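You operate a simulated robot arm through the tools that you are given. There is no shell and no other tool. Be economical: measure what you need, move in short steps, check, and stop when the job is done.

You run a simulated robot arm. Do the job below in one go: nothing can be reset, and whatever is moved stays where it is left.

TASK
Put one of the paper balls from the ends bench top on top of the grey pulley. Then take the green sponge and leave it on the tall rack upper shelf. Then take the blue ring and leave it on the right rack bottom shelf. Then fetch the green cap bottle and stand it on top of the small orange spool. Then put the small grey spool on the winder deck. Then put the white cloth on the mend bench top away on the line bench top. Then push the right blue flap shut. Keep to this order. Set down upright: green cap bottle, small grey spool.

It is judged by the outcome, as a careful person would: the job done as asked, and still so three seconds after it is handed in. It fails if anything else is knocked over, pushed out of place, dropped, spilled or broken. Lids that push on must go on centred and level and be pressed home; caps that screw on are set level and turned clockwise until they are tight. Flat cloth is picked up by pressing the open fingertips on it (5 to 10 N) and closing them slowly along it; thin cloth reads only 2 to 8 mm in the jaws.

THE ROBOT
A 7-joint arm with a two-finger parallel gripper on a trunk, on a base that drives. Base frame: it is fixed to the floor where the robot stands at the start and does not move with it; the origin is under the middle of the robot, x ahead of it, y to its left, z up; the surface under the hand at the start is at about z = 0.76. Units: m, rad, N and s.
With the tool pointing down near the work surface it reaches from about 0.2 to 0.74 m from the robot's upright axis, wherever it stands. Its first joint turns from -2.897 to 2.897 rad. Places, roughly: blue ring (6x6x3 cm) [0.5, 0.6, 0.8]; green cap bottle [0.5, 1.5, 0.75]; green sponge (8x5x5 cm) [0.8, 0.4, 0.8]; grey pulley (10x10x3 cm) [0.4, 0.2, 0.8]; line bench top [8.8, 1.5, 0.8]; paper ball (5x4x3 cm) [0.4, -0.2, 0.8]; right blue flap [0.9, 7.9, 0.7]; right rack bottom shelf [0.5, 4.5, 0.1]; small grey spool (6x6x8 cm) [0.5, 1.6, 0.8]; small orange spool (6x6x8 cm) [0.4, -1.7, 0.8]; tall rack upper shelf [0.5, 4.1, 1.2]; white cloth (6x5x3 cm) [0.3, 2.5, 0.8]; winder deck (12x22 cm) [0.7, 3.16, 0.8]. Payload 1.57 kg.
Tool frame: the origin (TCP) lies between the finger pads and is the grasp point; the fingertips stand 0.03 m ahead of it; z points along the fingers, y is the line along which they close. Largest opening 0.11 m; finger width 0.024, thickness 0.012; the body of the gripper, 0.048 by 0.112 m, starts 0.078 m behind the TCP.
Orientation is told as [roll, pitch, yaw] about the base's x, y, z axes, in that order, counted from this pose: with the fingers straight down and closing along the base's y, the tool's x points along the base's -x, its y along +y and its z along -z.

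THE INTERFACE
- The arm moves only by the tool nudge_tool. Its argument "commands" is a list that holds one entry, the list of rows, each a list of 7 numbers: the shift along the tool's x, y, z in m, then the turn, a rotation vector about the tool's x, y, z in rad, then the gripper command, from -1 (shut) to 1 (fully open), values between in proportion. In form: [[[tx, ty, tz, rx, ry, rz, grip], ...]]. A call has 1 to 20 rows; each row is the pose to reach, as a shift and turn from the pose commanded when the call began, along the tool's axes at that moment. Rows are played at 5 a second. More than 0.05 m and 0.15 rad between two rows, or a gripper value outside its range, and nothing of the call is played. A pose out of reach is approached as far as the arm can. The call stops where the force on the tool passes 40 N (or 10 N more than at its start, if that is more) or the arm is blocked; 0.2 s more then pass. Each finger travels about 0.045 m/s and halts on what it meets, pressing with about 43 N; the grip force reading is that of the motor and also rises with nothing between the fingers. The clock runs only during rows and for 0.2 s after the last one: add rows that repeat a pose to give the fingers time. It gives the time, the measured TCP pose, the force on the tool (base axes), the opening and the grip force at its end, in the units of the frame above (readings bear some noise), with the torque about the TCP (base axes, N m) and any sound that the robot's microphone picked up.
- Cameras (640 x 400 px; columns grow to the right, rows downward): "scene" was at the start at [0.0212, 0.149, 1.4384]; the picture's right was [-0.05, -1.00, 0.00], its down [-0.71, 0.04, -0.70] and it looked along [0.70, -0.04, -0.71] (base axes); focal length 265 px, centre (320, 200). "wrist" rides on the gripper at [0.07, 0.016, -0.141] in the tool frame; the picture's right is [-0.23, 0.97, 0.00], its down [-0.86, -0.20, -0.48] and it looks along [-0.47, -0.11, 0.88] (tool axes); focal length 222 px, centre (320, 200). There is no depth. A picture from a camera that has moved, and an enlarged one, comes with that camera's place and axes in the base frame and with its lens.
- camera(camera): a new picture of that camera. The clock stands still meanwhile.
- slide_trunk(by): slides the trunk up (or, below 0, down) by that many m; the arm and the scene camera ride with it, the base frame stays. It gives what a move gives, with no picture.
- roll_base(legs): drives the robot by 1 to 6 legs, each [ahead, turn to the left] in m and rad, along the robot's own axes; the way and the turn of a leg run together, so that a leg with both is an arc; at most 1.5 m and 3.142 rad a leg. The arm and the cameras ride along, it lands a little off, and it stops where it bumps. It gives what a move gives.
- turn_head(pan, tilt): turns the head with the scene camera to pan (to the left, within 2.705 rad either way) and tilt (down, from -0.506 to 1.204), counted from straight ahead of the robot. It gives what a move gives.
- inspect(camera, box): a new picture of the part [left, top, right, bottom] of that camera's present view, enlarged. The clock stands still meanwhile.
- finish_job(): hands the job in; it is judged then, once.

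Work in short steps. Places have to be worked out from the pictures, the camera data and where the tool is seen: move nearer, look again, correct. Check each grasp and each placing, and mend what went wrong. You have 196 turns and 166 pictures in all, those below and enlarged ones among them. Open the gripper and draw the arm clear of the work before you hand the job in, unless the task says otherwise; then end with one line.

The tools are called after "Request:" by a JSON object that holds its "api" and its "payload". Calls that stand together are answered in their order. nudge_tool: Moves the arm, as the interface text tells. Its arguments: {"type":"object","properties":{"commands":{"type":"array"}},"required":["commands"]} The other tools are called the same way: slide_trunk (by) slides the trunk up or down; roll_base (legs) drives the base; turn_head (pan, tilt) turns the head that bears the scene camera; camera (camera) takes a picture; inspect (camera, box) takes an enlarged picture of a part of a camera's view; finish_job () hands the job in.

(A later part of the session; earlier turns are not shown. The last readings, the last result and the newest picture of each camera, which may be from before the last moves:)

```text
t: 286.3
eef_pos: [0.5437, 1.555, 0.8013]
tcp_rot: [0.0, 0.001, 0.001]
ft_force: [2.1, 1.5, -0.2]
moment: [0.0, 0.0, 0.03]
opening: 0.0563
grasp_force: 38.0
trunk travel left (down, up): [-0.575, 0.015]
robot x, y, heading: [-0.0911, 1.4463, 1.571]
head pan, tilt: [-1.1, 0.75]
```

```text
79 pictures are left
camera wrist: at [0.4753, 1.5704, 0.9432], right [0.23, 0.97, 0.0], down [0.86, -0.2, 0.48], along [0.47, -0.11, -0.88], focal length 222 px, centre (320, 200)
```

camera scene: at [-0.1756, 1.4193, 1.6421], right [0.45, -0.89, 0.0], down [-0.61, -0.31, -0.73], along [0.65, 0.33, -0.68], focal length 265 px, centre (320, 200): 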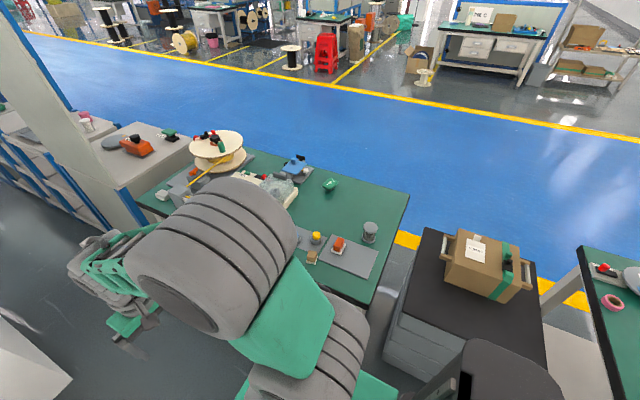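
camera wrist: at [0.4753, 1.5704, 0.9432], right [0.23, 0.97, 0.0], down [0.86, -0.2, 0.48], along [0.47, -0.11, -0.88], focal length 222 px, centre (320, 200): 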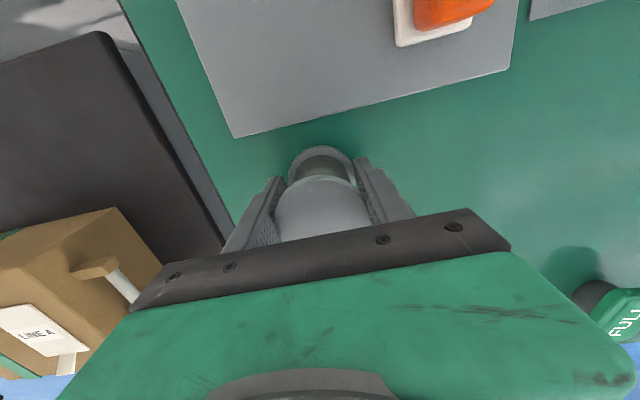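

Spool gripped (56 mm). I lift, retract and swing to the front.

Request:
{"api": "nudge_tool", "payload": {"commands": [[[0, 0, -0.03, 0, 0, 0, -0.1], [0, 0, -0.07, 0, 0, 0, -0.1], [0, 0, -0.115, 0, 0, 0, -0.1], [0, 0, -0.16, 0, 0, 0, -0.1], [0.035, 0, -0.19, 0, 0, 0, -0.1], [0.075, 0, -0.204, 0, 0, 0, -0.1], [0.12, 0, -0.204, 0, 0, 0, -0.1], [0.165, 0, -0.204, 0, 0, 0, -0.1], [0.207, 0, -0.204, 0, 0, 0, -0.1], [0.207, 0, -0.204, 0, 0, 0, -0.1]]]}}

Request:
{"api": "nudge_tool", "payload": {"commands": [[[0.028, 0.026, 0, 0, 0, -0.12, -0.1], [0.056, 0.052, 0, 0, 0, -0.24, -0.1], [0.084, 0.078, 0, 0, 0, -0.36, -0.1], [0.112, 0.104, 0, 0, 0, -0.48, -0.1], [0.14, 0.13, 0, 0, 0, -0.6, -0.1], [0.176, 0.154, 0, 0, 0, -0.72, -0.1], [0.212, 0.178, 0, 0, 0, -0.84, -0.1], [0.248, 0.202, 0, 0, 0, -0.96, -0.1], [0.284, 0.226, 0, 0, 0, -1.08, -0.1], [0.32, 0.25, 0, 0, 0, -1.2, -0.1], [0.361, 0.263, 0, 0, 0, -1.32, -0.1], [0.402, 0.277, 0, 0, 0, -1.44, -0.1], [0.443, 0.29, 0, 0, 0, -1.565, -0.1], [0.443, 0.29, 0, 0, 0, -1.565, -0.1]]]}}

Request:
{"api": "roll_base", "payload": {"legs": [[1.1, 0], [0.5, 0]]}}

Request:
{"api": "turn_head", "payload": {"pan": -1.2, "tilt": 0.7}}

Request:
{"api": "camera", "payload": {"camera": "scene"}}

```text
t: 288.5
eef_pos: [0.3388, 1.5565, 1.0055]
tcp_rot: [0.0, 0.0, -0.002]
ft_force: [0.3, -0.8, -1.4]
moment: [0.02, 0.01, -0.01]
opening: 0.0561
grasp_force: 42.9
trunk travel left (down, up): [-0.575, 0.015]
robot x, y, heading: [-0.094, 1.4424, 1.565]
head pan, tilt: [-1.1, 0.75]
```

```text
t: 291.5
eef_pos: [-0.1057, 1.8466, 1.0054]
tcp_rot: [-0.001, 0.0, 1.566]
ft_force: [-0.6, 0.7, -0.6]
moment: [0.0, 0.03, 0.04]
opening: 0.056
grasp_force: 42.6
trunk travel left (down, up): [-0.575, 0.015]
robot x, y, heading: [-0.0953, 1.4428, 1.567]
head pan, tilt: [-1.1, 0.75]
```

```text
t: 299.6
eef_pos: [-0.1048, 3.4491, 1.0044]
tcp_rot: [0.001, 0.0, 1.571]
ft_force: [0.1, -0.8, -1.2]
moment: [-0.03, 0.02, 0.01]
opening: 0.0559
grasp_force: 43.1
trunk travel left (down, up): [-0.575, 0.015]
robot x, y, heading: [-0.0928, 3.0461, 1.576]
head pan, tilt: [-1.1, 0.75]
```

```text
t: 300.3
eef_pos: [-0.1064, 3.449, 1.0047]
tcp_rot: [0.0, -0.001, 1.572]
ft_force: [-0.5, -1.2, -2.0]
moment: [0.01, 0.0, 0.01]
opening: 0.0562
grasp_force: 42.7
trunk travel left (down, up): [-0.575, 0.015]
robot x, y, heading: [-0.0962, 3.0427, 1.568]
head pan, tilt: [-1.201, 0.7]
```

```text
78 pictures are left
camera scene: at [-0.1679, 3.0141, 1.6463], right [0.36, -0.93, 0.0], down [-0.6, -0.23, -0.76], along [0.71, 0.28, -0.64], focal length 265 px, centre (320, 200)
```

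scene: 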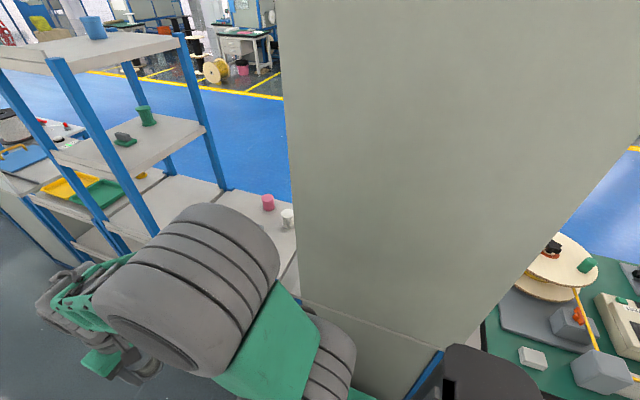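

A panel shuts off the cabinet with the winder from this aisle, so it must be reached from the blue lane. I look ahead for a way round.

Request:
{"api": "turn_head", "payload": {"pan": -0.1, "tilt": 0.15}}

Request:
{"api": "camera", "payload": {"camera": "scene"}}

Request:
{"api": "inspect", "payload": {"camera": "scene", "box": [200, 130, 440, 280]}}

```text
t: 301.6
eef_pos: [-0.1054, 3.4478, 1.0045]
tcp_rot: [0.001, 0.0, 1.572]
ft_force: [0.2, -0.7, -0.9]
moment: [-0.01, 0.0, 0.02]
opening: 0.0558
grasp_force: 42.8
trunk travel left (down, up): [-0.575, 0.015]
robot x, y, heading: [-0.0902, 3.046, 1.572]
head pan, tilt: [-0.099, 0.15]
```

```text
77 pictures are left
camera scene: at [-0.2379, 3.0755, 1.6964], right [1.0, -0.1, 0.0], down [-0.01, -0.15, -0.99], along [0.1, 0.98, -0.15], focal length 265 px, centre (320, 200)
```

scene: 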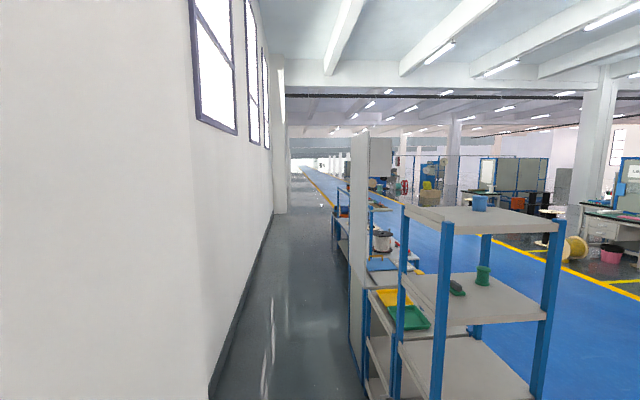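

```text
2.67 times, centred on (320, 205) of scene
camera zoom: at [-0.2379, 3.0755, 1.6964], right [1.0, -0.1, 0.0], down [-0.01, -0.15, -0.99], along [0.1, 0.98, -0.15], focal length 708 px, centre (320, 187)
```

zoom: 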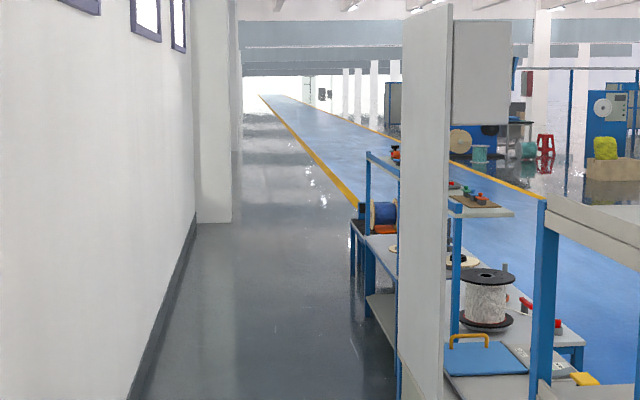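

The row of racks ends further on (y≈8.5–9), where the lane is open. I shift left a bit and drive up the aisle.

Request:
{"api": "roll_base", "payload": {"legs": [[0.22, 0.55], [0.22, -0.55], [1.5, 0], [1.5, 0], [1.2, 0]]}}

Request:
{"api": "turn_head", "payload": {"pan": -0.5, "tilt": 0.35}}

Request:
{"api": "camera", "payload": {"camera": "scene"}}

```text
t: 324.9
eef_pos: [-0.1999, 8.0665, 1.0043]
tcp_rot: [0.0, 0.0, 1.568]
ft_force: [-0.2, -0.1, -1.0]
moment: [-0.01, 0.01, 0.01]
opening: 0.0559
grasp_force: 42.9
trunk travel left (down, up): [-0.575, 0.015]
robot x, y, heading: [-0.1859, 7.6605, 1.567]
head pan, tilt: [-0.099, 0.15]
```

```text
t: 325.7
eef_pos: [-0.2002, 8.0663, 1.0041]
tcp_rot: [0.001, 0.0, 1.568]
ft_force: [0.4, 1.0, -1.0]
moment: [-0.04, 0.0, 0.04]
opening: 0.0562
grasp_force: 42.8
trunk travel left (down, up): [-0.575, 0.015]
robot x, y, heading: [-0.1864, 7.6626, 1.562]
head pan, tilt: [-0.499, 0.351]
```

```text
75 pictures are left
camera scene: at [-0.2989, 7.6832, 1.6777], right [0.88, -0.48, 0.0], down [-0.16, -0.3, -0.94], along [0.45, 0.82, -0.34], focal length 265 px, centre (320, 200)
```

scene: 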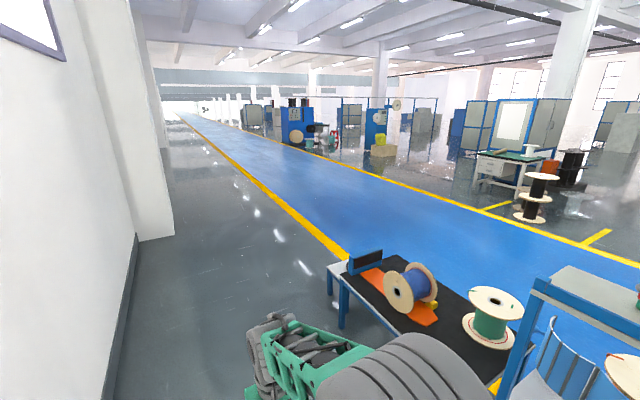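

The row ends near y≈9.3. I go round the end into the lane.

Request:
{"api": "roll_base", "payload": {"legs": [[1.15, 0], [1.15, 0], [0, -1.565], [1.5, 0], [0.3, 0], [0, -1.57]]}}

Request:
{"api": "turn_head", "payload": {"pan": -0.5, "tilt": 0.4}}

Request:
{"api": "camera", "payload": {"camera": "scene"}}

```text
t: 353.4
eef_pos: [1.6327, 9.5463, 1.0049]
tcp_rot: [-0.001, 0.0, -1.576]
ft_force: [0.0, -0.8, -0.9]
moment: [0.0, 0.01, -0.02]
opening: 0.0559
grasp_force: 43.0
trunk travel left (down, up): [-0.575, 0.015]
robot x, y, heading: [1.6213, 9.9496, -1.578]
head pan, tilt: [-0.499, 0.351]
```

```text
t: 354.0
eef_pos: [1.6335, 9.5474, 1.0037]
tcp_rot: [0.002, -0.002, -1.577]
ft_force: [0.0, -0.5, -1.5]
moment: [0.02, -0.04, -0.02]
opening: 0.056
grasp_force: 42.8
trunk travel left (down, up): [-0.575, 0.015]
robot x, y, heading: [1.6218, 9.9502, -1.574]
head pan, tilt: [-0.499, 0.4]
```

```text
74 pictures are left
camera scene: at [1.733, 9.9267, 1.6732], right [-0.88, 0.48, 0.0], down [0.19, 0.34, -0.92], along [-0.44, -0.81, -0.39], focal length 265 px, centre (320, 200)
```

scene: 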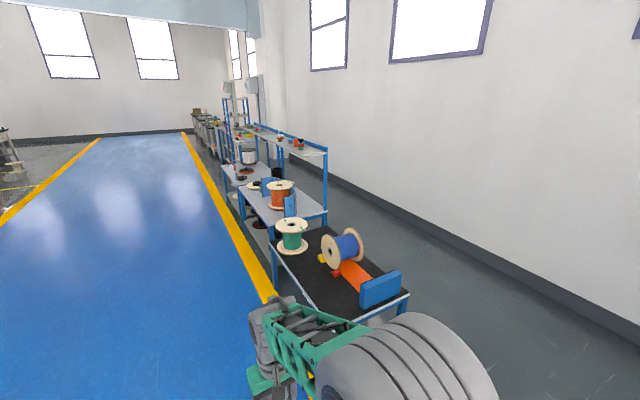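

I drive down the lane and ease toward the benches (x≈1.33).

Request:
{"api": "roll_base", "payload": {"legs": [[1.5, 0], [1.5, 0], [1.5, 0], [0.5, -0.6], [0.5, 0.6]]}}

Request:
{"api": "turn_head", "payload": {"pan": -0.7, "tilt": 0.55}}

Request:
{"api": "camera", "payload": {"camera": "scene"}}

```text
t: 380.6
eef_pos: [1.3132, 4.094, 1.0036]
tcp_rot: [0.0, 0.001, -1.587]
ft_force: [0.3, -0.4, -1.8]
moment: [0.01, 0.01, 0.0]
opening: 0.0559
grasp_force: 43.1
trunk travel left (down, up): [-0.575, 0.015]
robot x, y, heading: [1.3072, 4.496, -1.592]
head pan, tilt: [-0.499, 0.4]
```

```text
t: 381.3
eef_pos: [1.3145, 4.0933, 1.0038]
tcp_rot: [0.0, 0.0, -1.586]
ft_force: [0.0, -0.8, -2.4]
moment: [0.0, -0.03, 0.02]
opening: 0.0559
grasp_force: 42.8
trunk travel left (down, up): [-0.575, 0.015]
robot x, y, heading: [1.3088, 4.4997, -1.591]
head pan, tilt: [-0.7, 0.55]
```

```text
73 pictures are left
camera scene: at [1.4042, 4.486, 1.6595], right [-0.75, 0.66, 0.0], down [0.34, 0.39, -0.85], along [-0.56, -0.64, -0.52], focal length 265 px, centre (320, 200)
```

scene: 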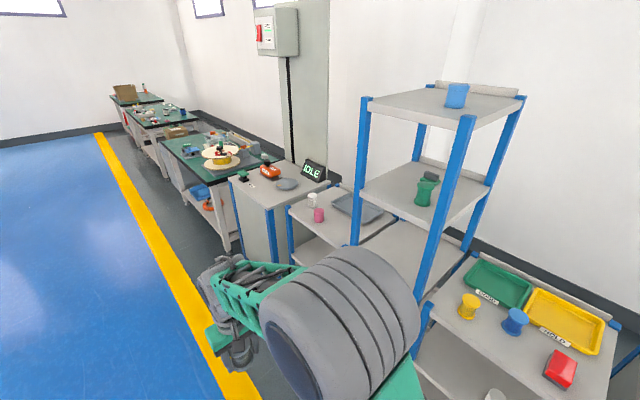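

I zoom onto the cabinet with the IDLE sign (around y≈3.16).

Request:
{"api": "inspect", "payload": {"camera": "scene", "box": [200, 130, 340, 220]}}

```text
4.44 times, centred on (270, 175) of scene
camera zoom: at [1.4042, 4.486, 1.6595], right [-0.75, 0.66, 0.0], down [0.34, 0.39, -0.85], along [-0.56, -0.64, -0.52], focal length 1180 px, centre (542, 311)
```

zoom: 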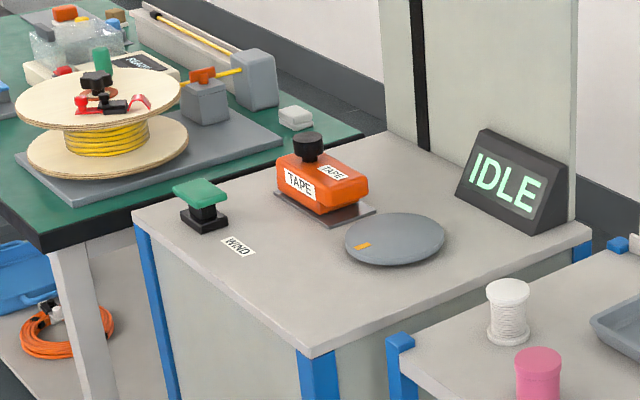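

The winder deck must be the clear area of that cabinet's top around (0.70, 3.16). I drive 1.23 m further, alongside it.

Request:
{"api": "roll_base", "payload": {"legs": [[1.23, 0.02]]}}

Request:
{"api": "turn_head", "payload": {"pan": -1.4, "tilt": 0.75}}

Request:
{"api": "camera", "payload": {"camera": "scene"}}

```text
t: 387.6
eef_pos: [1.3117, 2.8593, 1.0047]
tcp_rot: [0.0, -0.001, -1.567]
ft_force: [0.3, 0.8, -1.7]
moment: [-0.01, -0.01, 0.0]
opening: 0.0558
grasp_force: 42.7
trunk travel left (down, up): [-0.575, 0.015]
robot x, y, heading: [1.2965, 3.2638, -1.568]
head pan, tilt: [-0.7, 0.55]
```

```text
t: 388.6
eef_pos: [1.3118, 2.8603, 1.0047]
tcp_rot: [0.0, 0.0, -1.566]
ft_force: [-0.4, 0.5, -1.3]
moment: [0.0, 0.0, -0.01]
opening: 0.0563
grasp_force: 42.7
trunk travel left (down, up): [-0.575, 0.015]
robot x, y, heading: [1.2972, 3.2649, -1.569]
head pan, tilt: [-1.4, 0.75]
```

```text
71 pictures are left
camera scene: at [1.3706, 3.3082, 1.6421], right [-0.17, 0.98, 0.0], down [0.67, 0.12, -0.73], along [-0.72, -0.13, -0.68], focal length 265 px, centre (320, 200)
```

scene: 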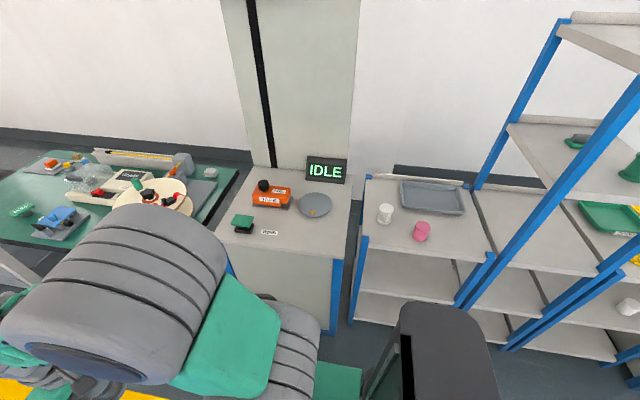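

The deck area is clear. I swing the arm over it.

Request:
{"api": "nudge_tool", "payload": {"commands": [[[0.013, -0.041, 0, 0, 0, 0.12, -0.1], [0.027, -0.082, 0, 0, 0, 0.24, -0.1], [0.04, -0.123, 0, 0, 0, 0.36, -0.1], [0.064, -0.159, 0, 0, 0, 0.48, -0.1], [0.088, -0.195, 0, 0, 0, 0.6, -0.1], [0.112, -0.231, 0, 0, 0, 0.72, -0.1], [0.136, -0.267, 0, 0, 0, 0.84, -0.1], [0.16, -0.303, 0, 0, 0, 0.96, -0.1], [0.186, -0.331, 0, 0, 0, 1.08, -0.1], [0.212, -0.359, 0, 0, 0, 1.2, -0.1], [0.238, -0.387, 0, 0, 0, 1.32, -0.1], [0.264, -0.415, 0, 0, 0, 1.44, -0.1], [0.29, -0.443, 0, 0, 0, 1.567, -0.1], [0.295, -0.485, 0.02, 0, 0, 1.567, -0.1], [0.3, -0.527, 0.04, 0, 0, 1.567, -0.1], [0.3, -0.569, 0.06, 0, 0, 1.567, -0.1], [0.3, -0.612, 0.08, 0, 0, 1.567, -0.1], [0.3, -0.612, 0.08, 0, 0, 1.567, -0.1]]]}}

Request:
{"api": "camera", "payload": {"camera": "wrist"}}

Request:
{"api": "inspect", "payload": {"camera": "scene", "box": [200, 160, 400, 290]}}

```text
t: 392.4
eef_pos: [0.6992, 3.1566, 0.9247]
tcp_rot: [0.0, 0.0, -3.134]
ft_force: [0.3, -0.6, -1.6]
moment: [-0.01, -0.04, -0.02]
opening: 0.0562
grasp_force: 43.0
trunk travel left (down, up): [-0.575, 0.015]
robot x, y, heading: [1.2966, 3.2667, -1.568]
head pan, tilt: [-1.4, 0.75]
```

```text
70 pictures are left
camera wrist: at [0.7698, 3.14, 1.0659], right [-0.22, -0.98, 0.0], down [-0.86, 0.19, 0.48], along [-0.47, 0.11, -0.88], focal length 222 px, centre (320, 200)
```

wrist: 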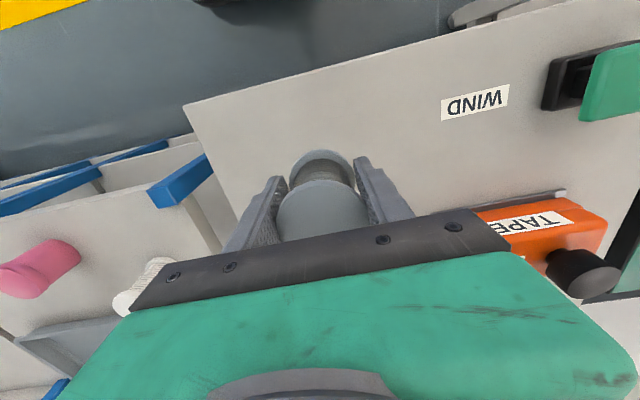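

```text
3.08 times, centred on (300, 225) of scene
camera zoom: at [1.3702, 3.3084, 1.6421], right [-0.17, 0.99, 0.0], down [0.67, 0.12, -0.73], along [-0.72, -0.13, -0.68], focal length 817 px, centre (382, 123)
```

zoom: 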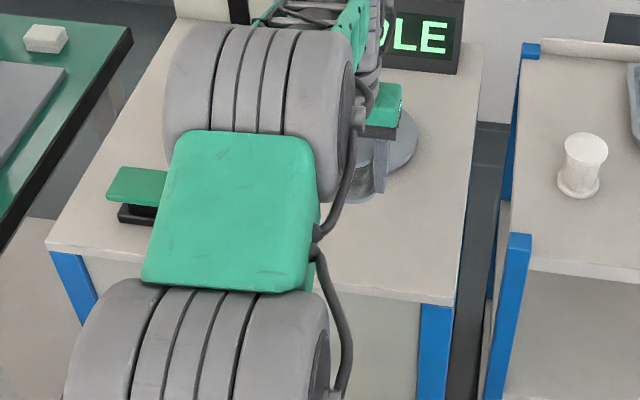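

Over the deck. I lower carefully to feel the surface.

Request:
{"api": "nudge_tool", "payload": {"commands": [[[0, 0, 0.03, 0, 0, 0, -0.1], [0, 0, 0.055, 0, 0, 0, -0.1], [0, 0, 0.065, 0, 0, 0, -0.1], [0, 0, 0.07, 0, 0, 0, -0.1], [0, 0, 0.073, 0, 0, 0, -0.1], [0, 0, 0.076, 0, 0, 0, -0.1]]]}}

Request:
{"api": "nudge_tool", "payload": {"commands": [[[0, 0, 0.002, 0, 0, 0, -0.1], [0, 0, 0.004, 0, 0, 0, -0.1], [0, 0, 0.006, 0, 0, 0, -0.1]]]}}

```text
t: 393.9
eef_pos: [0.6983, 3.1579, 0.8478]
tcp_rot: [-0.001, 0.0, -3.133]
ft_force: [-0.2, 0.7, -0.8]
moment: [0.0, 0.0, 0.02]
opening: 0.0563
grasp_force: 43.0
trunk travel left (down, up): [-0.575, 0.015]
robot x, y, heading: [1.2958, 3.2619, -1.568]
head pan, tilt: [-1.4, 0.75]
```

```text
t: 394.6
eef_pos: [0.699, 3.1579, 0.8425]
tcp_rot: [-0.001, 0.0, -3.133]
ft_force: [0.0, 0.0, -1.6]
moment: [-0.02, -0.05, -0.04]
opening: 0.056
grasp_force: 42.0
trunk travel left (down, up): [-0.575, 0.015]
robot x, y, heading: [1.2952, 3.2643, -1.573]
head pan, tilt: [-1.4, 0.75]
```

Request:
{"api": "nudge_tool", "payload": {"commands": [[[0, 0, 0.002, 0, 0, 0, -0.1], [0, 0, 0.004, 0, 0, 0, -0.1], [0, 0, 0.006, 0, 0, 0, -0.1]]]}}

Request:
{"api": "nudge_tool", "payload": {"commands": [[[0, 0, 0.001, 0, 0, 0, -0.1], [0, 0, 0.002, 0, 0, 0, -0.1], [0, 0, 0.003, 0, 0, 0, -0.1]]]}}

Request:
{"api": "camera", "payload": {"camera": "wrist"}}

```text
t: 395.4
eef_pos: [0.6983, 3.1572, 0.8404]
tcp_rot: [0.0, -0.007, -3.131]
ft_force: [7.1, 0.0, 28.7]
moment: [0.12, -0.47, -0.04]
opening: 0.056
grasp_force: 43.3
trunk travel left (down, up): [-0.575, 0.015]
robot x, y, heading: [1.2994, 3.2642, -1.571]
head pan, tilt: [-1.4, 0.75]
```

```text
t: 396.3
eef_pos: [0.6948, 3.1578, 0.8375]
tcp_rot: [0.001, -0.012, -3.133]
ft_force: [-0.6, 0.1, 9.8]
moment: [0.06, -0.14, 0.0]
opening: 0.0562
grasp_force: 43.4
trunk travel left (down, up): [-0.575, 0.015]
robot x, y, heading: [1.2927, 3.2604, -1.563]
head pan, tilt: [-1.4, 0.75]
stopped in row 3: the force on the tool passed its limit at 44 N (the readings are from after the stop); the commanded pose is now the measured one
```

```text
68 pictures are left
camera wrist: at [0.7672, 3.1403, 0.9792], right [-0.22, -0.98, 0.0], down [-0.85, 0.19, 0.49], along [-0.48, 0.1, -0.87], focal length 222 px, centre (320, 200)
```

wrist: 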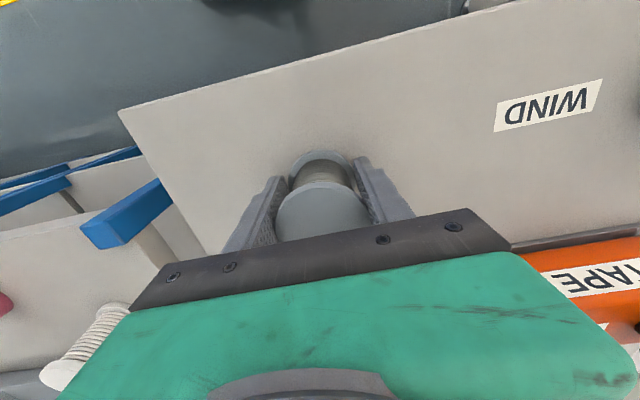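

It is on the deck. I relieve 2 mm, level the tool, and open slowly.

Request:
{"api": "nudge_tool", "payload": {"commands": [[[0, 0, -0.002, 0, 0.011, 0, -0.1], [0, 0, -0.002, 0, 0.011, 0, 0.1], [0, 0, -0.002, 0, 0.011, 0, 0.25], [0, 0, -0.002, 0, 0.011, 0, 0.5], [0, 0, -0.002, 0, 0.011, 0, 0.7], [0, 0, -0.04, 0, 0.011, 0, 0.7], [0, 0, -0.085, 0, 0.011, 0, 0.7], [0, 0, -0.13, 0, 0.011, 0, 0.7]]]}}

Request:
{"api": "camera", "payload": {"camera": "wrist"}}

```text
t: 398.1
eef_pos: [0.6989, 3.158, 0.9675]
tcp_rot: [0.0, 0.005, -3.134]
ft_force: [0.2, -0.2, 0.4]
moment: [-0.03, -0.02, 0.0]
opening: 0.0935
grasp_force: 0.0
trunk travel left (down, up): [-0.575, 0.015]
robot x, y, heading: [1.2989, 3.2672, -1.568]
head pan, tilt: [-1.4, 0.75]
```

```text
67 pictures are left
camera wrist: at [0.7688, 3.1411, 1.1098], right [-0.22, -0.98, 0.0], down [-0.86, 0.19, 0.47], along [-0.46, 0.1, -0.88], focal length 222 px, centre (320, 200)
```

wrist: 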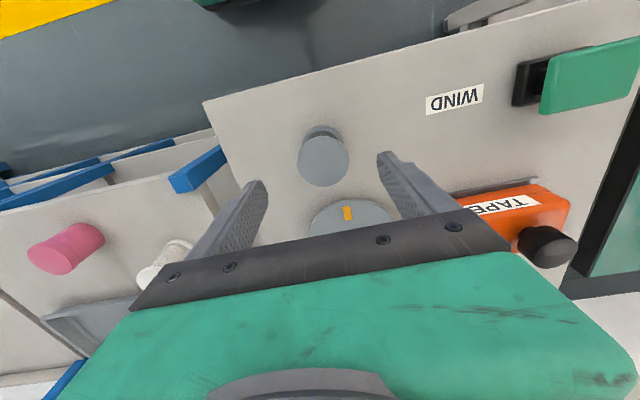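

The spool stands on the deck. Next the white cloth (seen at about (0.34, 2.545)), reachable only from the aisle. I retract and swing the arm to the front.

Request:
{"api": "nudge_tool", "payload": {"commands": [[[0.044, -0.002, -0.012, 0, 0, 0, 0.7], [0.088, -0.004, -0.024, 0, 0, 0, 0.7], [0.132, -0.006, -0.037, 0, 0, 0, 0.7], [0.177, -0.008, -0.037, 0, 0, 0, 0.7], [0.205, 0.018, -0.037, 0, 0, -0.12, 1], [0.233, 0.044, -0.037, 0, 0, -0.24, 1], [0.261, 0.07, -0.037, 0, 0, -0.36, 1], [0.289, 0.096, -0.037, 0, 0, -0.48, 1], [0.317, 0.122, -0.037, 0, 0, -0.6, 1], [0.353, 0.146, -0.037, 0, 0, -0.72, 1], [0.389, 0.17, -0.037, 0, 0, -0.84, 1], [0.425, 0.194, -0.037, 0, 0, -0.96, 1], [0.461, 0.218, -0.037, 0, 0, -1.08, 1], [0.497, 0.242, -0.037, 0, 0, -1.2, 1], [0.538, 0.256, -0.037, 0, 0, -1.32, 1], [0.579, 0.27, -0.037, 0, 0, -1.44, 1], [0.612, 0.283, -0.037, 0, 0, -1.567, 1], [0.612, 0.283, -0.037, 0, 0, -1.567, 1]]]}}

Request:
{"api": "inspect", "payload": {"camera": "scene", "box": [0, 130, 340, 270]}}

```text
t: 401.9
eef_pos: [1.3124, 2.8785, 1.0081]
tcp_rot: [0.003, 0.0, -1.567]
ft_force: [-0.2, 0.2, 0.1]
moment: [-0.04, 0.03, -0.03]
opening: 0.1101
grasp_force: 0.1
trunk travel left (down, up): [-0.575, 0.015]
robot x, y, heading: [1.2974, 3.2624, -1.568]
head pan, tilt: [-1.4, 0.75]
```

```text
1.88 times, centred on (170, 200) of scene
camera zoom: at [1.3707, 3.3083, 1.6421], right [-0.17, 0.99, 0.0], down [0.67, 0.12, -0.73], along [-0.72, -0.13, -0.68], focal length 500 px, centre (602, 200)
```

zoom: 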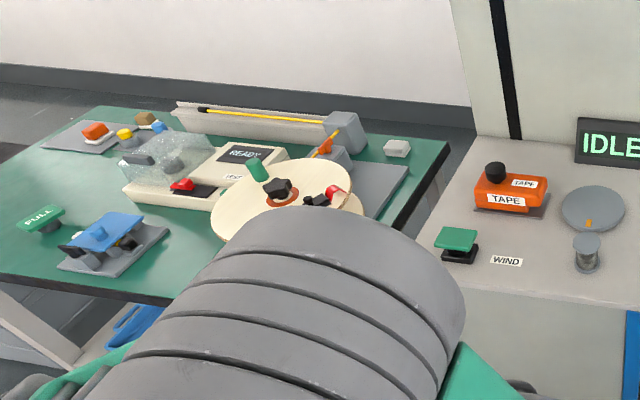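

Spool upright on the deck. I retrace my way back along the lane.

Request:
{"api": "roll_base", "payload": {"legs": [[-1.2, 0], [-0.5, -0.6], [-0.5, 0.6], [-1.5, 0], [-1.5, 0], [-1.5, 0]]}}

Request:
{"api": "roll_base", "payload": {"legs": [[0, 1.57], [-1.5, 0], [-0.32, 0], [0, 1.57], [-1.15, 0], [-1.15, 0]]}}

```text
t: 434.2
eef_pos: [1.6564, 9.5192, 1.0065]
tcp_rot: [0.003, 0.001, -1.586]
ft_force: [-0.3, 0.6, -0.2]
moment: [-0.04, 0.01, -0.01]
opening: 0.11
grasp_force: 0.0
trunk travel left (down, up): [-0.575, 0.015]
robot x, y, heading: [1.6451, 9.9045, -1.586]
head pan, tilt: [-1.4, 0.75]
```

```text
t: 461.9
eef_pos: [-0.203, 8.0294, 1.0062]
tcp_rot: [0.004, 0.0, 1.578]
ft_force: [0.1, -0.4, -0.4]
moment: [-0.01, 0.0, -0.01]
opening: 0.1099
grasp_force: 0.0
trunk travel left (down, up): [-0.575, 0.015]
robot x, y, heading: [-0.1913, 7.6412, 1.577]
head pan, tilt: [-1.4, 0.75]
```

Continue reversing to the mend bench (y≈2.5).

Request:
{"api": "roll_base", "payload": {"legs": [[-1.4, 0], [-1.4, 0], [-1.4, 0], [-0.22, 0.55], [-0.22, -0.555], [-0.55, 0]]}}

Request:
{"api": "turn_head", "payload": {"pan": -1.3, "tilt": 0.8}}

Request:
{"api": "camera", "payload": {"camera": "scene"}}

```text
t: 487.9
eef_pos: [-0.1184, 2.8634, 1.0058]
tcp_rot: [0.003, 0.0, 1.558]
ft_force: [0.8, -0.2, 0.5]
moment: [0.06, -0.01, 0.02]
opening: 0.1099
grasp_force: 0.1
trunk travel left (down, up): [-0.575, 0.015]
robot x, y, heading: [-0.1065, 2.4775, 1.558]
head pan, tilt: [-1.4, 0.75]
```

```text
t: 488.6
eef_pos: [-0.1181, 2.8644, 1.0063]
tcp_rot: [0.004, 0.001, 1.559]
ft_force: [-0.1, -0.9, 0.5]
moment: [0.02, 0.02, -0.01]
opening: 0.11
grasp_force: 0.1
trunk travel left (down, up): [-0.575, 0.015]
robot x, y, heading: [-0.1108, 2.4769, 1.561]
head pan, tilt: [-1.3, 0.799]
```

```text
65 pictures are left
camera scene: at [-0.187, 2.4404, 1.6381], right [0.26, -0.97, 0.0], down [-0.69, -0.18, -0.7], along [0.67, 0.18, -0.72], focal length 265 px, centre (320, 200)
```

scene: 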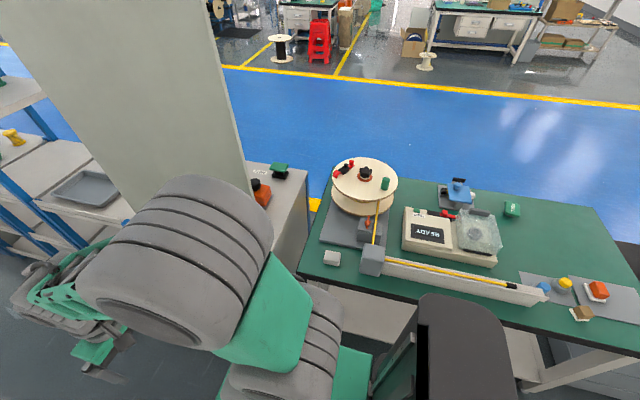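

The white cloth lies at the bench corner. I zoom in.

Request:
{"api": "inspect", "payload": {"camera": "scene", "box": [290, 230, 400, 290]}}

```text
5.82 times, centred on (345, 260) of scene
camera zoom: at [-0.187, 2.4404, 1.6381], right [0.26, -0.97, 0.0], down [-0.69, -0.18, -0.7], along [0.67, 0.18, -0.72], focal length 1544 px, centre (174, -149)
```

zoom: 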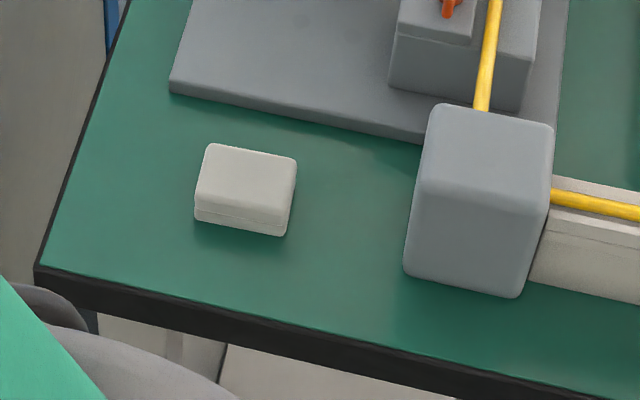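

The cloth is a folded pad at about (0.337, 2.535), long side along y. I swing the arm on a tight path to keep clear of the panel corner at (0.28, 2.75).

Request:
{"api": "nudge_tool", "payload": {"commands": [[[0.027, -0.027, 0, 0, 0, 0.12, 1], [0.054, -0.06, 0, 0, 0, 0.24, 1], [0.08, -0.094, 0, 0, 0, 0.36, 1], [0.107, -0.127, 0, 0, 0, 0.48, 1], [0.14, -0.16, 0, 0, 0, 0.6, 1], [0.174, -0.194, 0, 0, 0, 0.72, 1], [0.207, -0.227, 0, 0, 0, 0.84, 1], [0.24, -0.254, 0, 0, 0, 0.96, 1], [0.274, -0.28, 0, 0, 0, 1.08, 1], [0.307, -0.307, 0, 0, 0, 1.2, 1], [0.314, -0.34, 0, 0, 0, 1.32, 1], [0.322, -0.374, 0, 0, 0, 1.44, 1], [0.329, -0.407, 0, 0, 0, 1.559, 1], [0.329, -0.407, 0, 0, 0, 1.559, 1]]]}}

Request:
{"api": "camera", "payload": {"camera": "wrist"}}

```text
t: 491.6
eef_pos: [0.2854, 2.5299, 1.0044]
tcp_rot: [-0.001, 0.003, -0.002]
ft_force: [-0.2, -0.4, 0.5]
moment: [0.0, 0.0, -0.01]
opening: 0.1102
grasp_force: 0.0
trunk travel left (down, up): [-0.575, 0.015]
robot x, y, heading: [-0.1092, 2.4792, 1.559]
head pan, tilt: [-1.3, 0.799]
```

```text
63 pictures are left
camera wrist: at [0.2171, 2.5448, 1.1474], right [0.23, 0.97, 0.0], down [0.86, -0.2, 0.47], along [0.46, -0.11, -0.88], focal length 222 px, centre (320, 200)
```

wrist: 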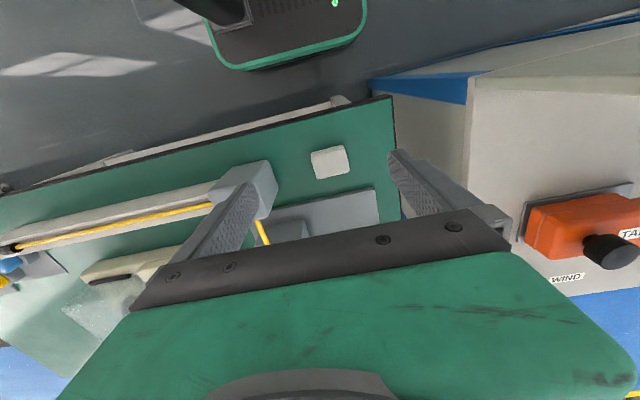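

Cloth at (0.339, 2.533). I go down around it with 8.8 cm opening.

Request:
{"api": "nudge_tool", "payload": {"commands": [[[-0.027, 0.002, 0.03, 0, 0, 0, 0.6], [-0.0536, 0.003, 0.06, 0, 0, 0, 0.6], [-0.0536, 0.003, 0.1, 0, 0, 0, 0.6], [-0.0536, 0.003, 0.12, 0, 0, 0, 0.6], [-0.0536, 0.003, 0.12, 0, 0, 0, 0.6]]]}}

Request:
{"api": "camera", "payload": {"camera": "wrist"}}

```text
t: 492.8
eef_pos: [0.3377, 2.532, 0.8845]
tcp_rot: [0.0, 0.002, 0.0]
ft_force: [0.1, 0.4, 0.4]
moment: [-0.02, 0.04, -0.01]
opening: 0.088
grasp_force: 0.1
trunk travel left (down, up): [-0.575, 0.015]
robot x, y, heading: [-0.1113, 2.4821, 1.565]
head pan, tilt: [-1.3, 0.799]
```

```text
62 pictures are left
camera wrist: at [0.2701, 2.5481, 1.0267], right [0.23, 0.97, 0.0], down [0.86, -0.2, 0.48], along [0.46, -0.11, -0.88], focal length 222 px, centre (320, 200)
```

wrist: 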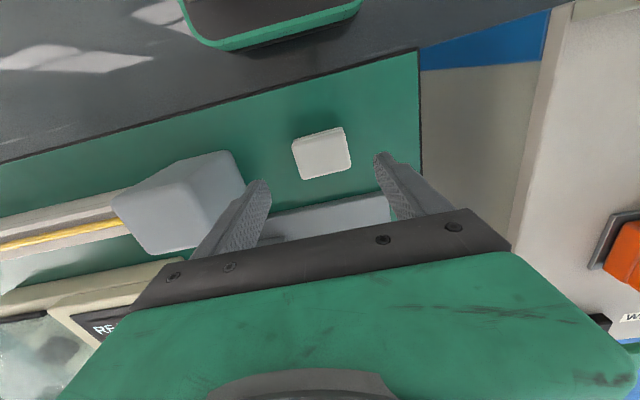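

Centred. Descend and close.

Request:
{"api": "nudge_tool", "payload": {"commands": [[[0, 0, 0.04, 0, 0, 0, 0.6], [0, 0, 0.075, 0, 0, 0, 0.6], [0, 0, 0.088, 0, 0, 0, 0.6], [0, 0, 0.088, 0, 0, 0, 0.3], [0, 0, 0.088, 0, 0, 0, 0.1], [0, 0, 0.088, 0, 0, 0, -0.1], [0, 0, 0.088, 0, 0, 0, -0.1], [0, 0, 0.088, 0, 0, 0, -0.1], [0, 0, 0.088, 0, 0, 0, -0.1]]]}}

Request:
{"api": "camera", "payload": {"camera": "wrist"}}

```text
t: 494.8
eef_pos: [0.3373, 2.5331, 0.796]
tcp_rot: [0.0, 0.003, 0.001]
ft_force: [-0.1, -0.7, -0.3]
moment: [0.03, -0.02, -0.01]
opening: 0.0591
grasp_force: 43.0
trunk travel left (down, up): [-0.575, 0.015]
robot x, y, heading: [-0.1119, 2.4788, 1.559]
head pan, tilt: [-1.3, 0.799]
```

```text
61 pictures are left
camera wrist: at [0.2692, 2.5487, 0.9383], right [0.23, 0.97, 0.0], down [0.86, -0.2, 0.47], along [0.46, -0.11, -0.88], focal length 222 px, centre (320, 200)
```

wrist: 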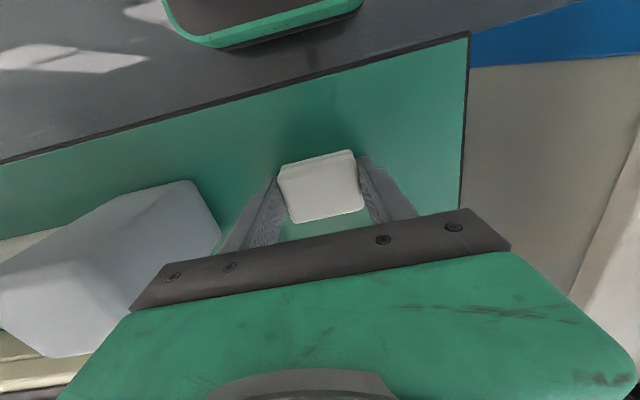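

Cloth gripped (59 mm). I lift and bring it to the front.

Request:
{"api": "nudge_tool", "payload": {"commands": [[[0, 0, -0.03, 0, 0, 0, -0.1], [0, 0, -0.07, 0, 0, 0, -0.1], [0, 0, -0.115, 0, 0, 0, -0.1], [0, 0, -0.16, 0, 0, 0, -0.1], [0.027, 0, -0.19, 0, 0, 0, -0.1], [0.0536, 0, -0.21, 0, 0, 0, -0.1], [0.0536, 0, -0.21, 0, 0, 0, -0.1]]]}}

Request:
{"api": "nudge_tool", "payload": {"commands": [[[0.033, 0.007, 0, 0, 0, -0.12, -0.1], [0.067, 0.015, 0, 0, 0, -0.24, -0.1], [0.1, 0.022, 0, 0, 0, -0.36, -0.1], [0.127, 0.055, 0, 0, 0, -0.48, -0.1], [0.153, 0.089, 0, 0, 0, -0.6, -0.1], [0.18, 0.122, 0, 0, 0, -0.72, -0.1], [0.213, 0.155, 0, 0, 0, -0.84, -0.1], [0.247, 0.189, 0, 0, 0, -0.96, -0.1], [0.28, 0.222, 0, 0, 0, -1.08, -0.1], [0.313, 0.249, 0, 0, 0, -1.2, -0.1], [0.347, 0.276, 0, 0, 0, -1.32, -0.1], [0.38, 0.302, 0, 0, 0, -1.44, -0.1], [0.407, 0.329, 0, 0, 0, -1.559, -0.1], [0.407, 0.329, 0, 0, 0, -1.559, -0.1]]]}}

Request:
{"api": "camera", "payload": {"camera": "wrist"}}

```text
t: 496.4
eef_pos: [0.285, 2.5325, 1.0055]
tcp_rot: [0.0, 0.006, -0.002]
ft_force: [-0.4, -0.2, -0.1]
moment: [0.03, 0.0, -0.03]
opening: 0.0587
grasp_force: 43.1
trunk travel left (down, up): [-0.575, 0.015]
robot x, y, heading: [-0.1134, 2.4778, 1.559]
head pan, tilt: [-1.3, 0.799]
```

```text
t: 499.4
eef_pos: [-0.1225, 2.8625, 1.0073]
tcp_rot: [0.003, 0.0, 1.56]
ft_force: [-0.2, 0.8, -0.1]
moment: [-0.01, -0.01, -0.01]
opening: 0.0588
grasp_force: 43.2
trunk travel left (down, up): [-0.575, 0.015]
robot x, y, heading: [-0.1086, 2.4793, 1.561]
head pan, tilt: [-1.3, 0.799]
```

```text
60 pictures are left
camera wrist: at [-0.1383, 2.7915, 1.1502], right [-0.97, 0.24, 0.0], down [0.21, 0.85, 0.48], along [0.11, 0.47, -0.88], focal length 222 px, centre (320, 200)
```

wrist: 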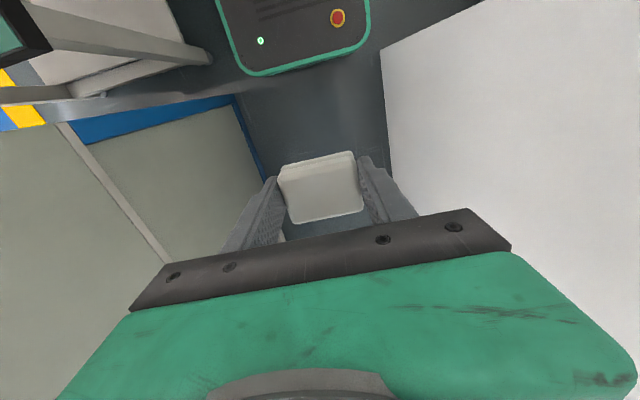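

Cloth held. I drive back up the aisle and round into the lane.

Request:
{"api": "roll_base", "payload": {"legs": [[0.57, 0.01], [0.22, 0.52], [0.22, -0.52], [1.5, 0], [1.5, 0], [1.5, 0]]}}

Request:
{"api": "roll_base", "payload": {"legs": [[1.0, 0], [1.0, 0], [0, -1.57], [1.5, 0], [0.6, 0], [0, -1.0]]}}

Request:
{"api": "turn_head", "payload": {"pan": 0.1, "tilt": 0.15}}

Request:
{"api": "camera", "payload": {"camera": "scene"}}

```text
t: 526.5
eef_pos: [-0.2933, 8.3354, 1.008]
tcp_rot: [0.003, 0.001, 1.59]
ft_force: [0.8, 0.1, -0.2]
moment: [0.0, 0.0, -0.04]
opening: 0.0587
grasp_force: 42.6
trunk travel left (down, up): [-0.575, 0.015]
robot x, y, heading: [-0.2704, 7.952, 1.595]
head pan, tilt: [-1.3, 0.799]
```

```text
t: 552.9
eef_pos: [2.0403, 9.6049, 1.0086]
tcp_rot: [0.003, 0.0, -1.0]
ft_force: [0.5, -0.8, -0.2]
moment: [0.0, -0.02, 0.01]
opening: 0.0584
grasp_force: 43.2
trunk travel left (down, up): [-0.575, 0.015]
robot x, y, heading: [1.8223, 9.917, -1.002]
head pan, tilt: [-1.3, 0.799]
```

```text
t: 554.5
eef_pos: [2.0396, 9.6049, 1.0085]
tcp_rot: [0.005, 0.0, -0.998]
ft_force: [0.4, -0.5, -0.9]
moment: [-0.01, 0.01, 0.0]
opening: 0.0586
grasp_force: 42.7
trunk travel left (down, up): [-0.575, 0.015]
robot x, y, heading: [1.8218, 9.9147, -1.003]
head pan, tilt: [0.099, 0.15]
```

```text
59 pictures are left
camera scene: at [1.9754, 9.9774, 1.6964], right [-0.78, -0.62, 0.0], down [-0.09, 0.12, -0.99], along [0.61, -0.78, -0.15], focal length 265 px, centre (320, 200)
```

scene: 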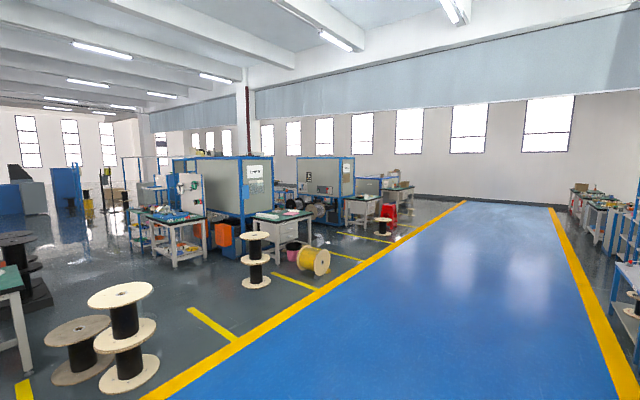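

The line bench lies far inside on the other side of the lane. I drive down the lane to y≈2 and look east.

Request:
{"api": "roll_base", "payload": {"legs": [[0.8, -0.57], [1.5, 0], [1.5, 0], [1.5, 0], [1.5, 0], [0, 1.4]]}}

Request:
{"api": "camera", "payload": {"camera": "scene"}}

```text
t: 590.3
eef_pos: [2.4174, 3.1095, 1.0077]
tcp_rot: [0.003, 0.0, -0.186]
ft_force: [0.4, -0.1, -0.2]
moment: [0.01, 0.01, 0.0]
opening: 0.0589
grasp_force: 43.0
trunk travel left (down, up): [-0.575, 0.015]
robot x, y, heading: [2.0387, 3.1624, -0.186]
head pan, tilt: [0.099, 0.15]
```

```text
58 pictures are left
camera scene: at [2.1009, 3.3169, 1.6964], right [-0.09, -1.0, 0.0], down [-0.15, 0.01, -0.99], along [0.98, -0.09, -0.15], focal length 265 px, centre (320, 200)
```

scene: 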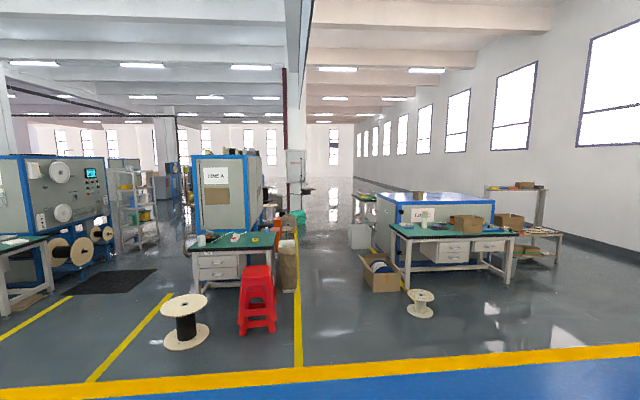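

A green-topped bench is visible deep in at about (8.8, 1.5), reached through the corridor at y≈2.8. I drive in.

Request:
{"api": "roll_base", "payload": {"legs": [[1.5, 0], [0.6, 0.19], [1.5, 0]]}}

Request:
{"api": "turn_head", "payload": {"pan": -0.3, "tilt": 0.3}}

Request:
{"api": "camera", "payload": {"camera": "scene"}}

```text
t: 607.7
eef_pos: [5.9895, 2.852, 1.008]
tcp_rot: [0.003, 0.0, 0.006]
ft_force: [-0.4, 0.0, 0.0]
moment: [-0.02, 0.01, 0.01]
opening: 0.0587
grasp_force: 43.8
trunk travel left (down, up): [-0.575, 0.015]
robot x, y, heading: [5.6054, 2.8327, 0.007]
head pan, tilt: [0.099, 0.15]
```

```text
t: 608.6
eef_pos: [5.9908, 2.8516, 1.0081]
tcp_rot: [0.004, -0.001, 0.006]
ft_force: [-0.2, 0.3, -0.5]
moment: [0.02, -0.03, 0.02]
opening: 0.0588
grasp_force: 42.6
trunk travel left (down, up): [-0.575, 0.015]
robot x, y, heading: [5.6075, 2.8341, 0.004]
head pan, tilt: [-0.3, 0.3]
```

```text
57 pictures are left
camera scene: at [5.6366, 2.96, 1.6824], right [-0.29, -0.96, 0.0], down [-0.28, 0.09, -0.96], along [0.91, -0.28, -0.3], focal length 265 px, centre (320, 200)
```

scene: 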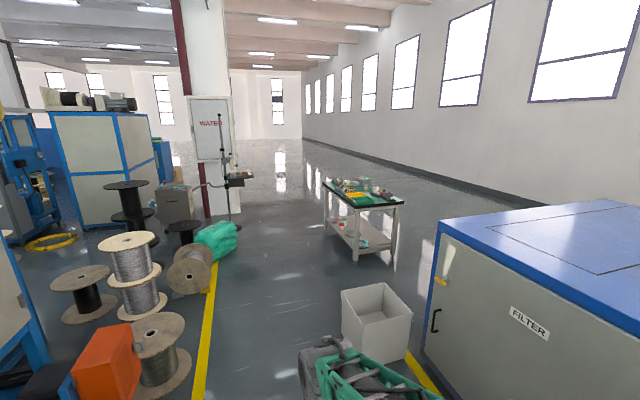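

I zoom onto that bench.

Request:
{"api": "inspect", "payload": {"camera": "scene", "box": [300, 160, 420, 270]}}

```text
3.64 times, centred on (360, 215) of scene
camera zoom: at [5.6366, 2.96, 1.6824], right [-0.29, -0.96, 0.0], down [-0.28, 0.09, -0.96], along [0.91, -0.28, -0.3], focal length 965 px, centre (174, 146)
```

zoom: 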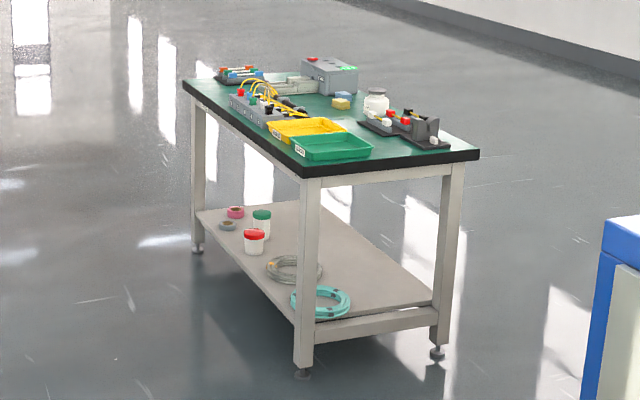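

Bench: x 8.05–9.2, y 1.22–1.82. I drive alongside its long near edge (y≈2.4).

Request:
{"api": "roll_base", "payload": {"legs": [[1.3, 0], [0.7, 0], [0.5, -0.9], [0.5, 0.9]]}}

Request:
{"api": "turn_head", "payload": {"pan": -1.4, "tilt": 0.75}}

Request:
{"api": "camera", "payload": {"camera": "scene"}}

```text
t: 623.7
eef_pos: [8.8772, 2.4707, 1.0073]
tcp_rot: [0.001, 0.001, 0.02]
ft_force: [0.3, 0.6, -0.6]
moment: [0.01, 0.02, 0.02]
opening: 0.0588
grasp_force: 42.6
trunk travel left (down, up): [-0.575, 0.015]
robot x, y, heading: [8.4943, 2.4432, 0.015]
head pan, tilt: [-0.3, 0.3]
```

```text
t: 625.0
eef_pos: [8.8781, 2.471, 1.008]
tcp_rot: [0.004, -0.001, 0.021]
ft_force: [0.6, -0.4, -0.5]
moment: [-0.01, 0.03, 0.0]
opening: 0.0584
grasp_force: 42.6
trunk travel left (down, up): [-0.575, 0.015]
robot x, y, heading: [8.495, 2.4439, 0.02]
head pan, tilt: [-1.4, 0.75]
```

```text
55 pictures are left
camera scene: at [8.4487, 2.5154, 1.6421], right [-0.98, -0.19, 0.0], down [-0.13, 0.67, -0.73], along [0.14, -0.72, -0.68], focal length 265 px, centre (320, 200)
```

scene: 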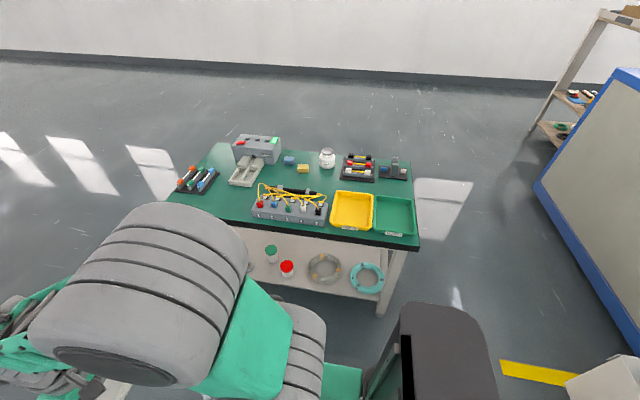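

I zoom to find a free patch on the bench top.

Request:
{"api": "inspect", "payload": {"camera": "scene", "box": [160, 130, 430, 260]}}

```text
2.37 times, centred on (295, 195) of scene
camera zoom: at [8.4487, 2.5154, 1.6421], right [-0.98, -0.19, 0.0], down [-0.13, 0.67, -0.73], along [0.14, -0.72, -0.68], focal length 629 px, centre (379, 212)
```

zoom: 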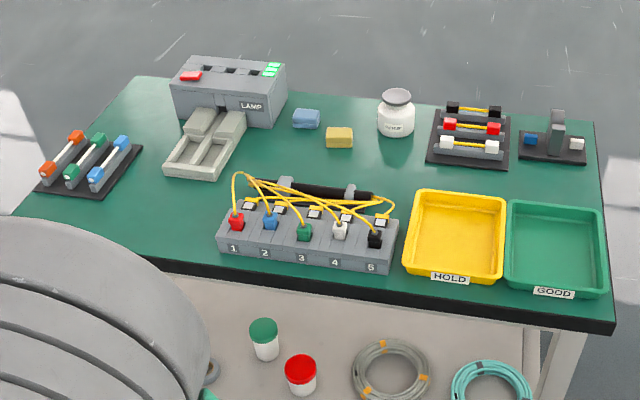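

A free patch is at about (9.05, 1.70), left of the cable box. I move the base closer to it.

Request:
{"api": "roll_base", "payload": {"legs": [[0.26, -0.92], [0.26, 0.9]]}}

Request:
{"api": "turn_head", "payload": {"pan": -1.2, "tilt": 0.85}}

Request:
{"api": "camera", "payload": {"camera": "scene"}}

```text
t: 630.1
eef_pos: [9.3297, 2.2403, 1.0074]
tcp_rot: [0.003, 0.0, -0.006]
ft_force: [-1.1, 0.5, -0.4]
moment: [-0.02, -0.02, -0.03]
opening: 0.0586
grasp_force: 42.7
trunk travel left (down, up): [-0.575, 0.015]
robot x, y, heading: [8.9454, 2.224, -0.013]
head pan, tilt: [-1.4, 0.75]
```

```text
t: 630.8
eef_pos: [9.3305, 2.2399, 1.0079]
tcp_rot: [0.005, 0.0, -0.006]
ft_force: [-0.3, -0.4, -0.3]
moment: [-0.01, -0.02, -0.01]
opening: 0.0586
grasp_force: 43.2
trunk travel left (down, up): [-0.575, 0.015]
robot x, y, heading: [8.9479, 2.2217, -0.011]
head pan, tilt: [-1.201, 0.85]
```

```text
53 pictures are left
camera scene: at [8.9167, 2.3028, 1.6341], right [-0.94, -0.35, 0.0], down [-0.26, 0.7, -0.66], along [0.23, -0.62, -0.75], focal length 265 px, centre (320, 200)
```

scene: 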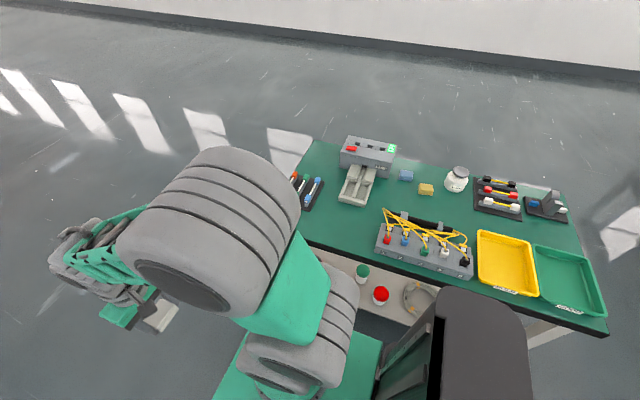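

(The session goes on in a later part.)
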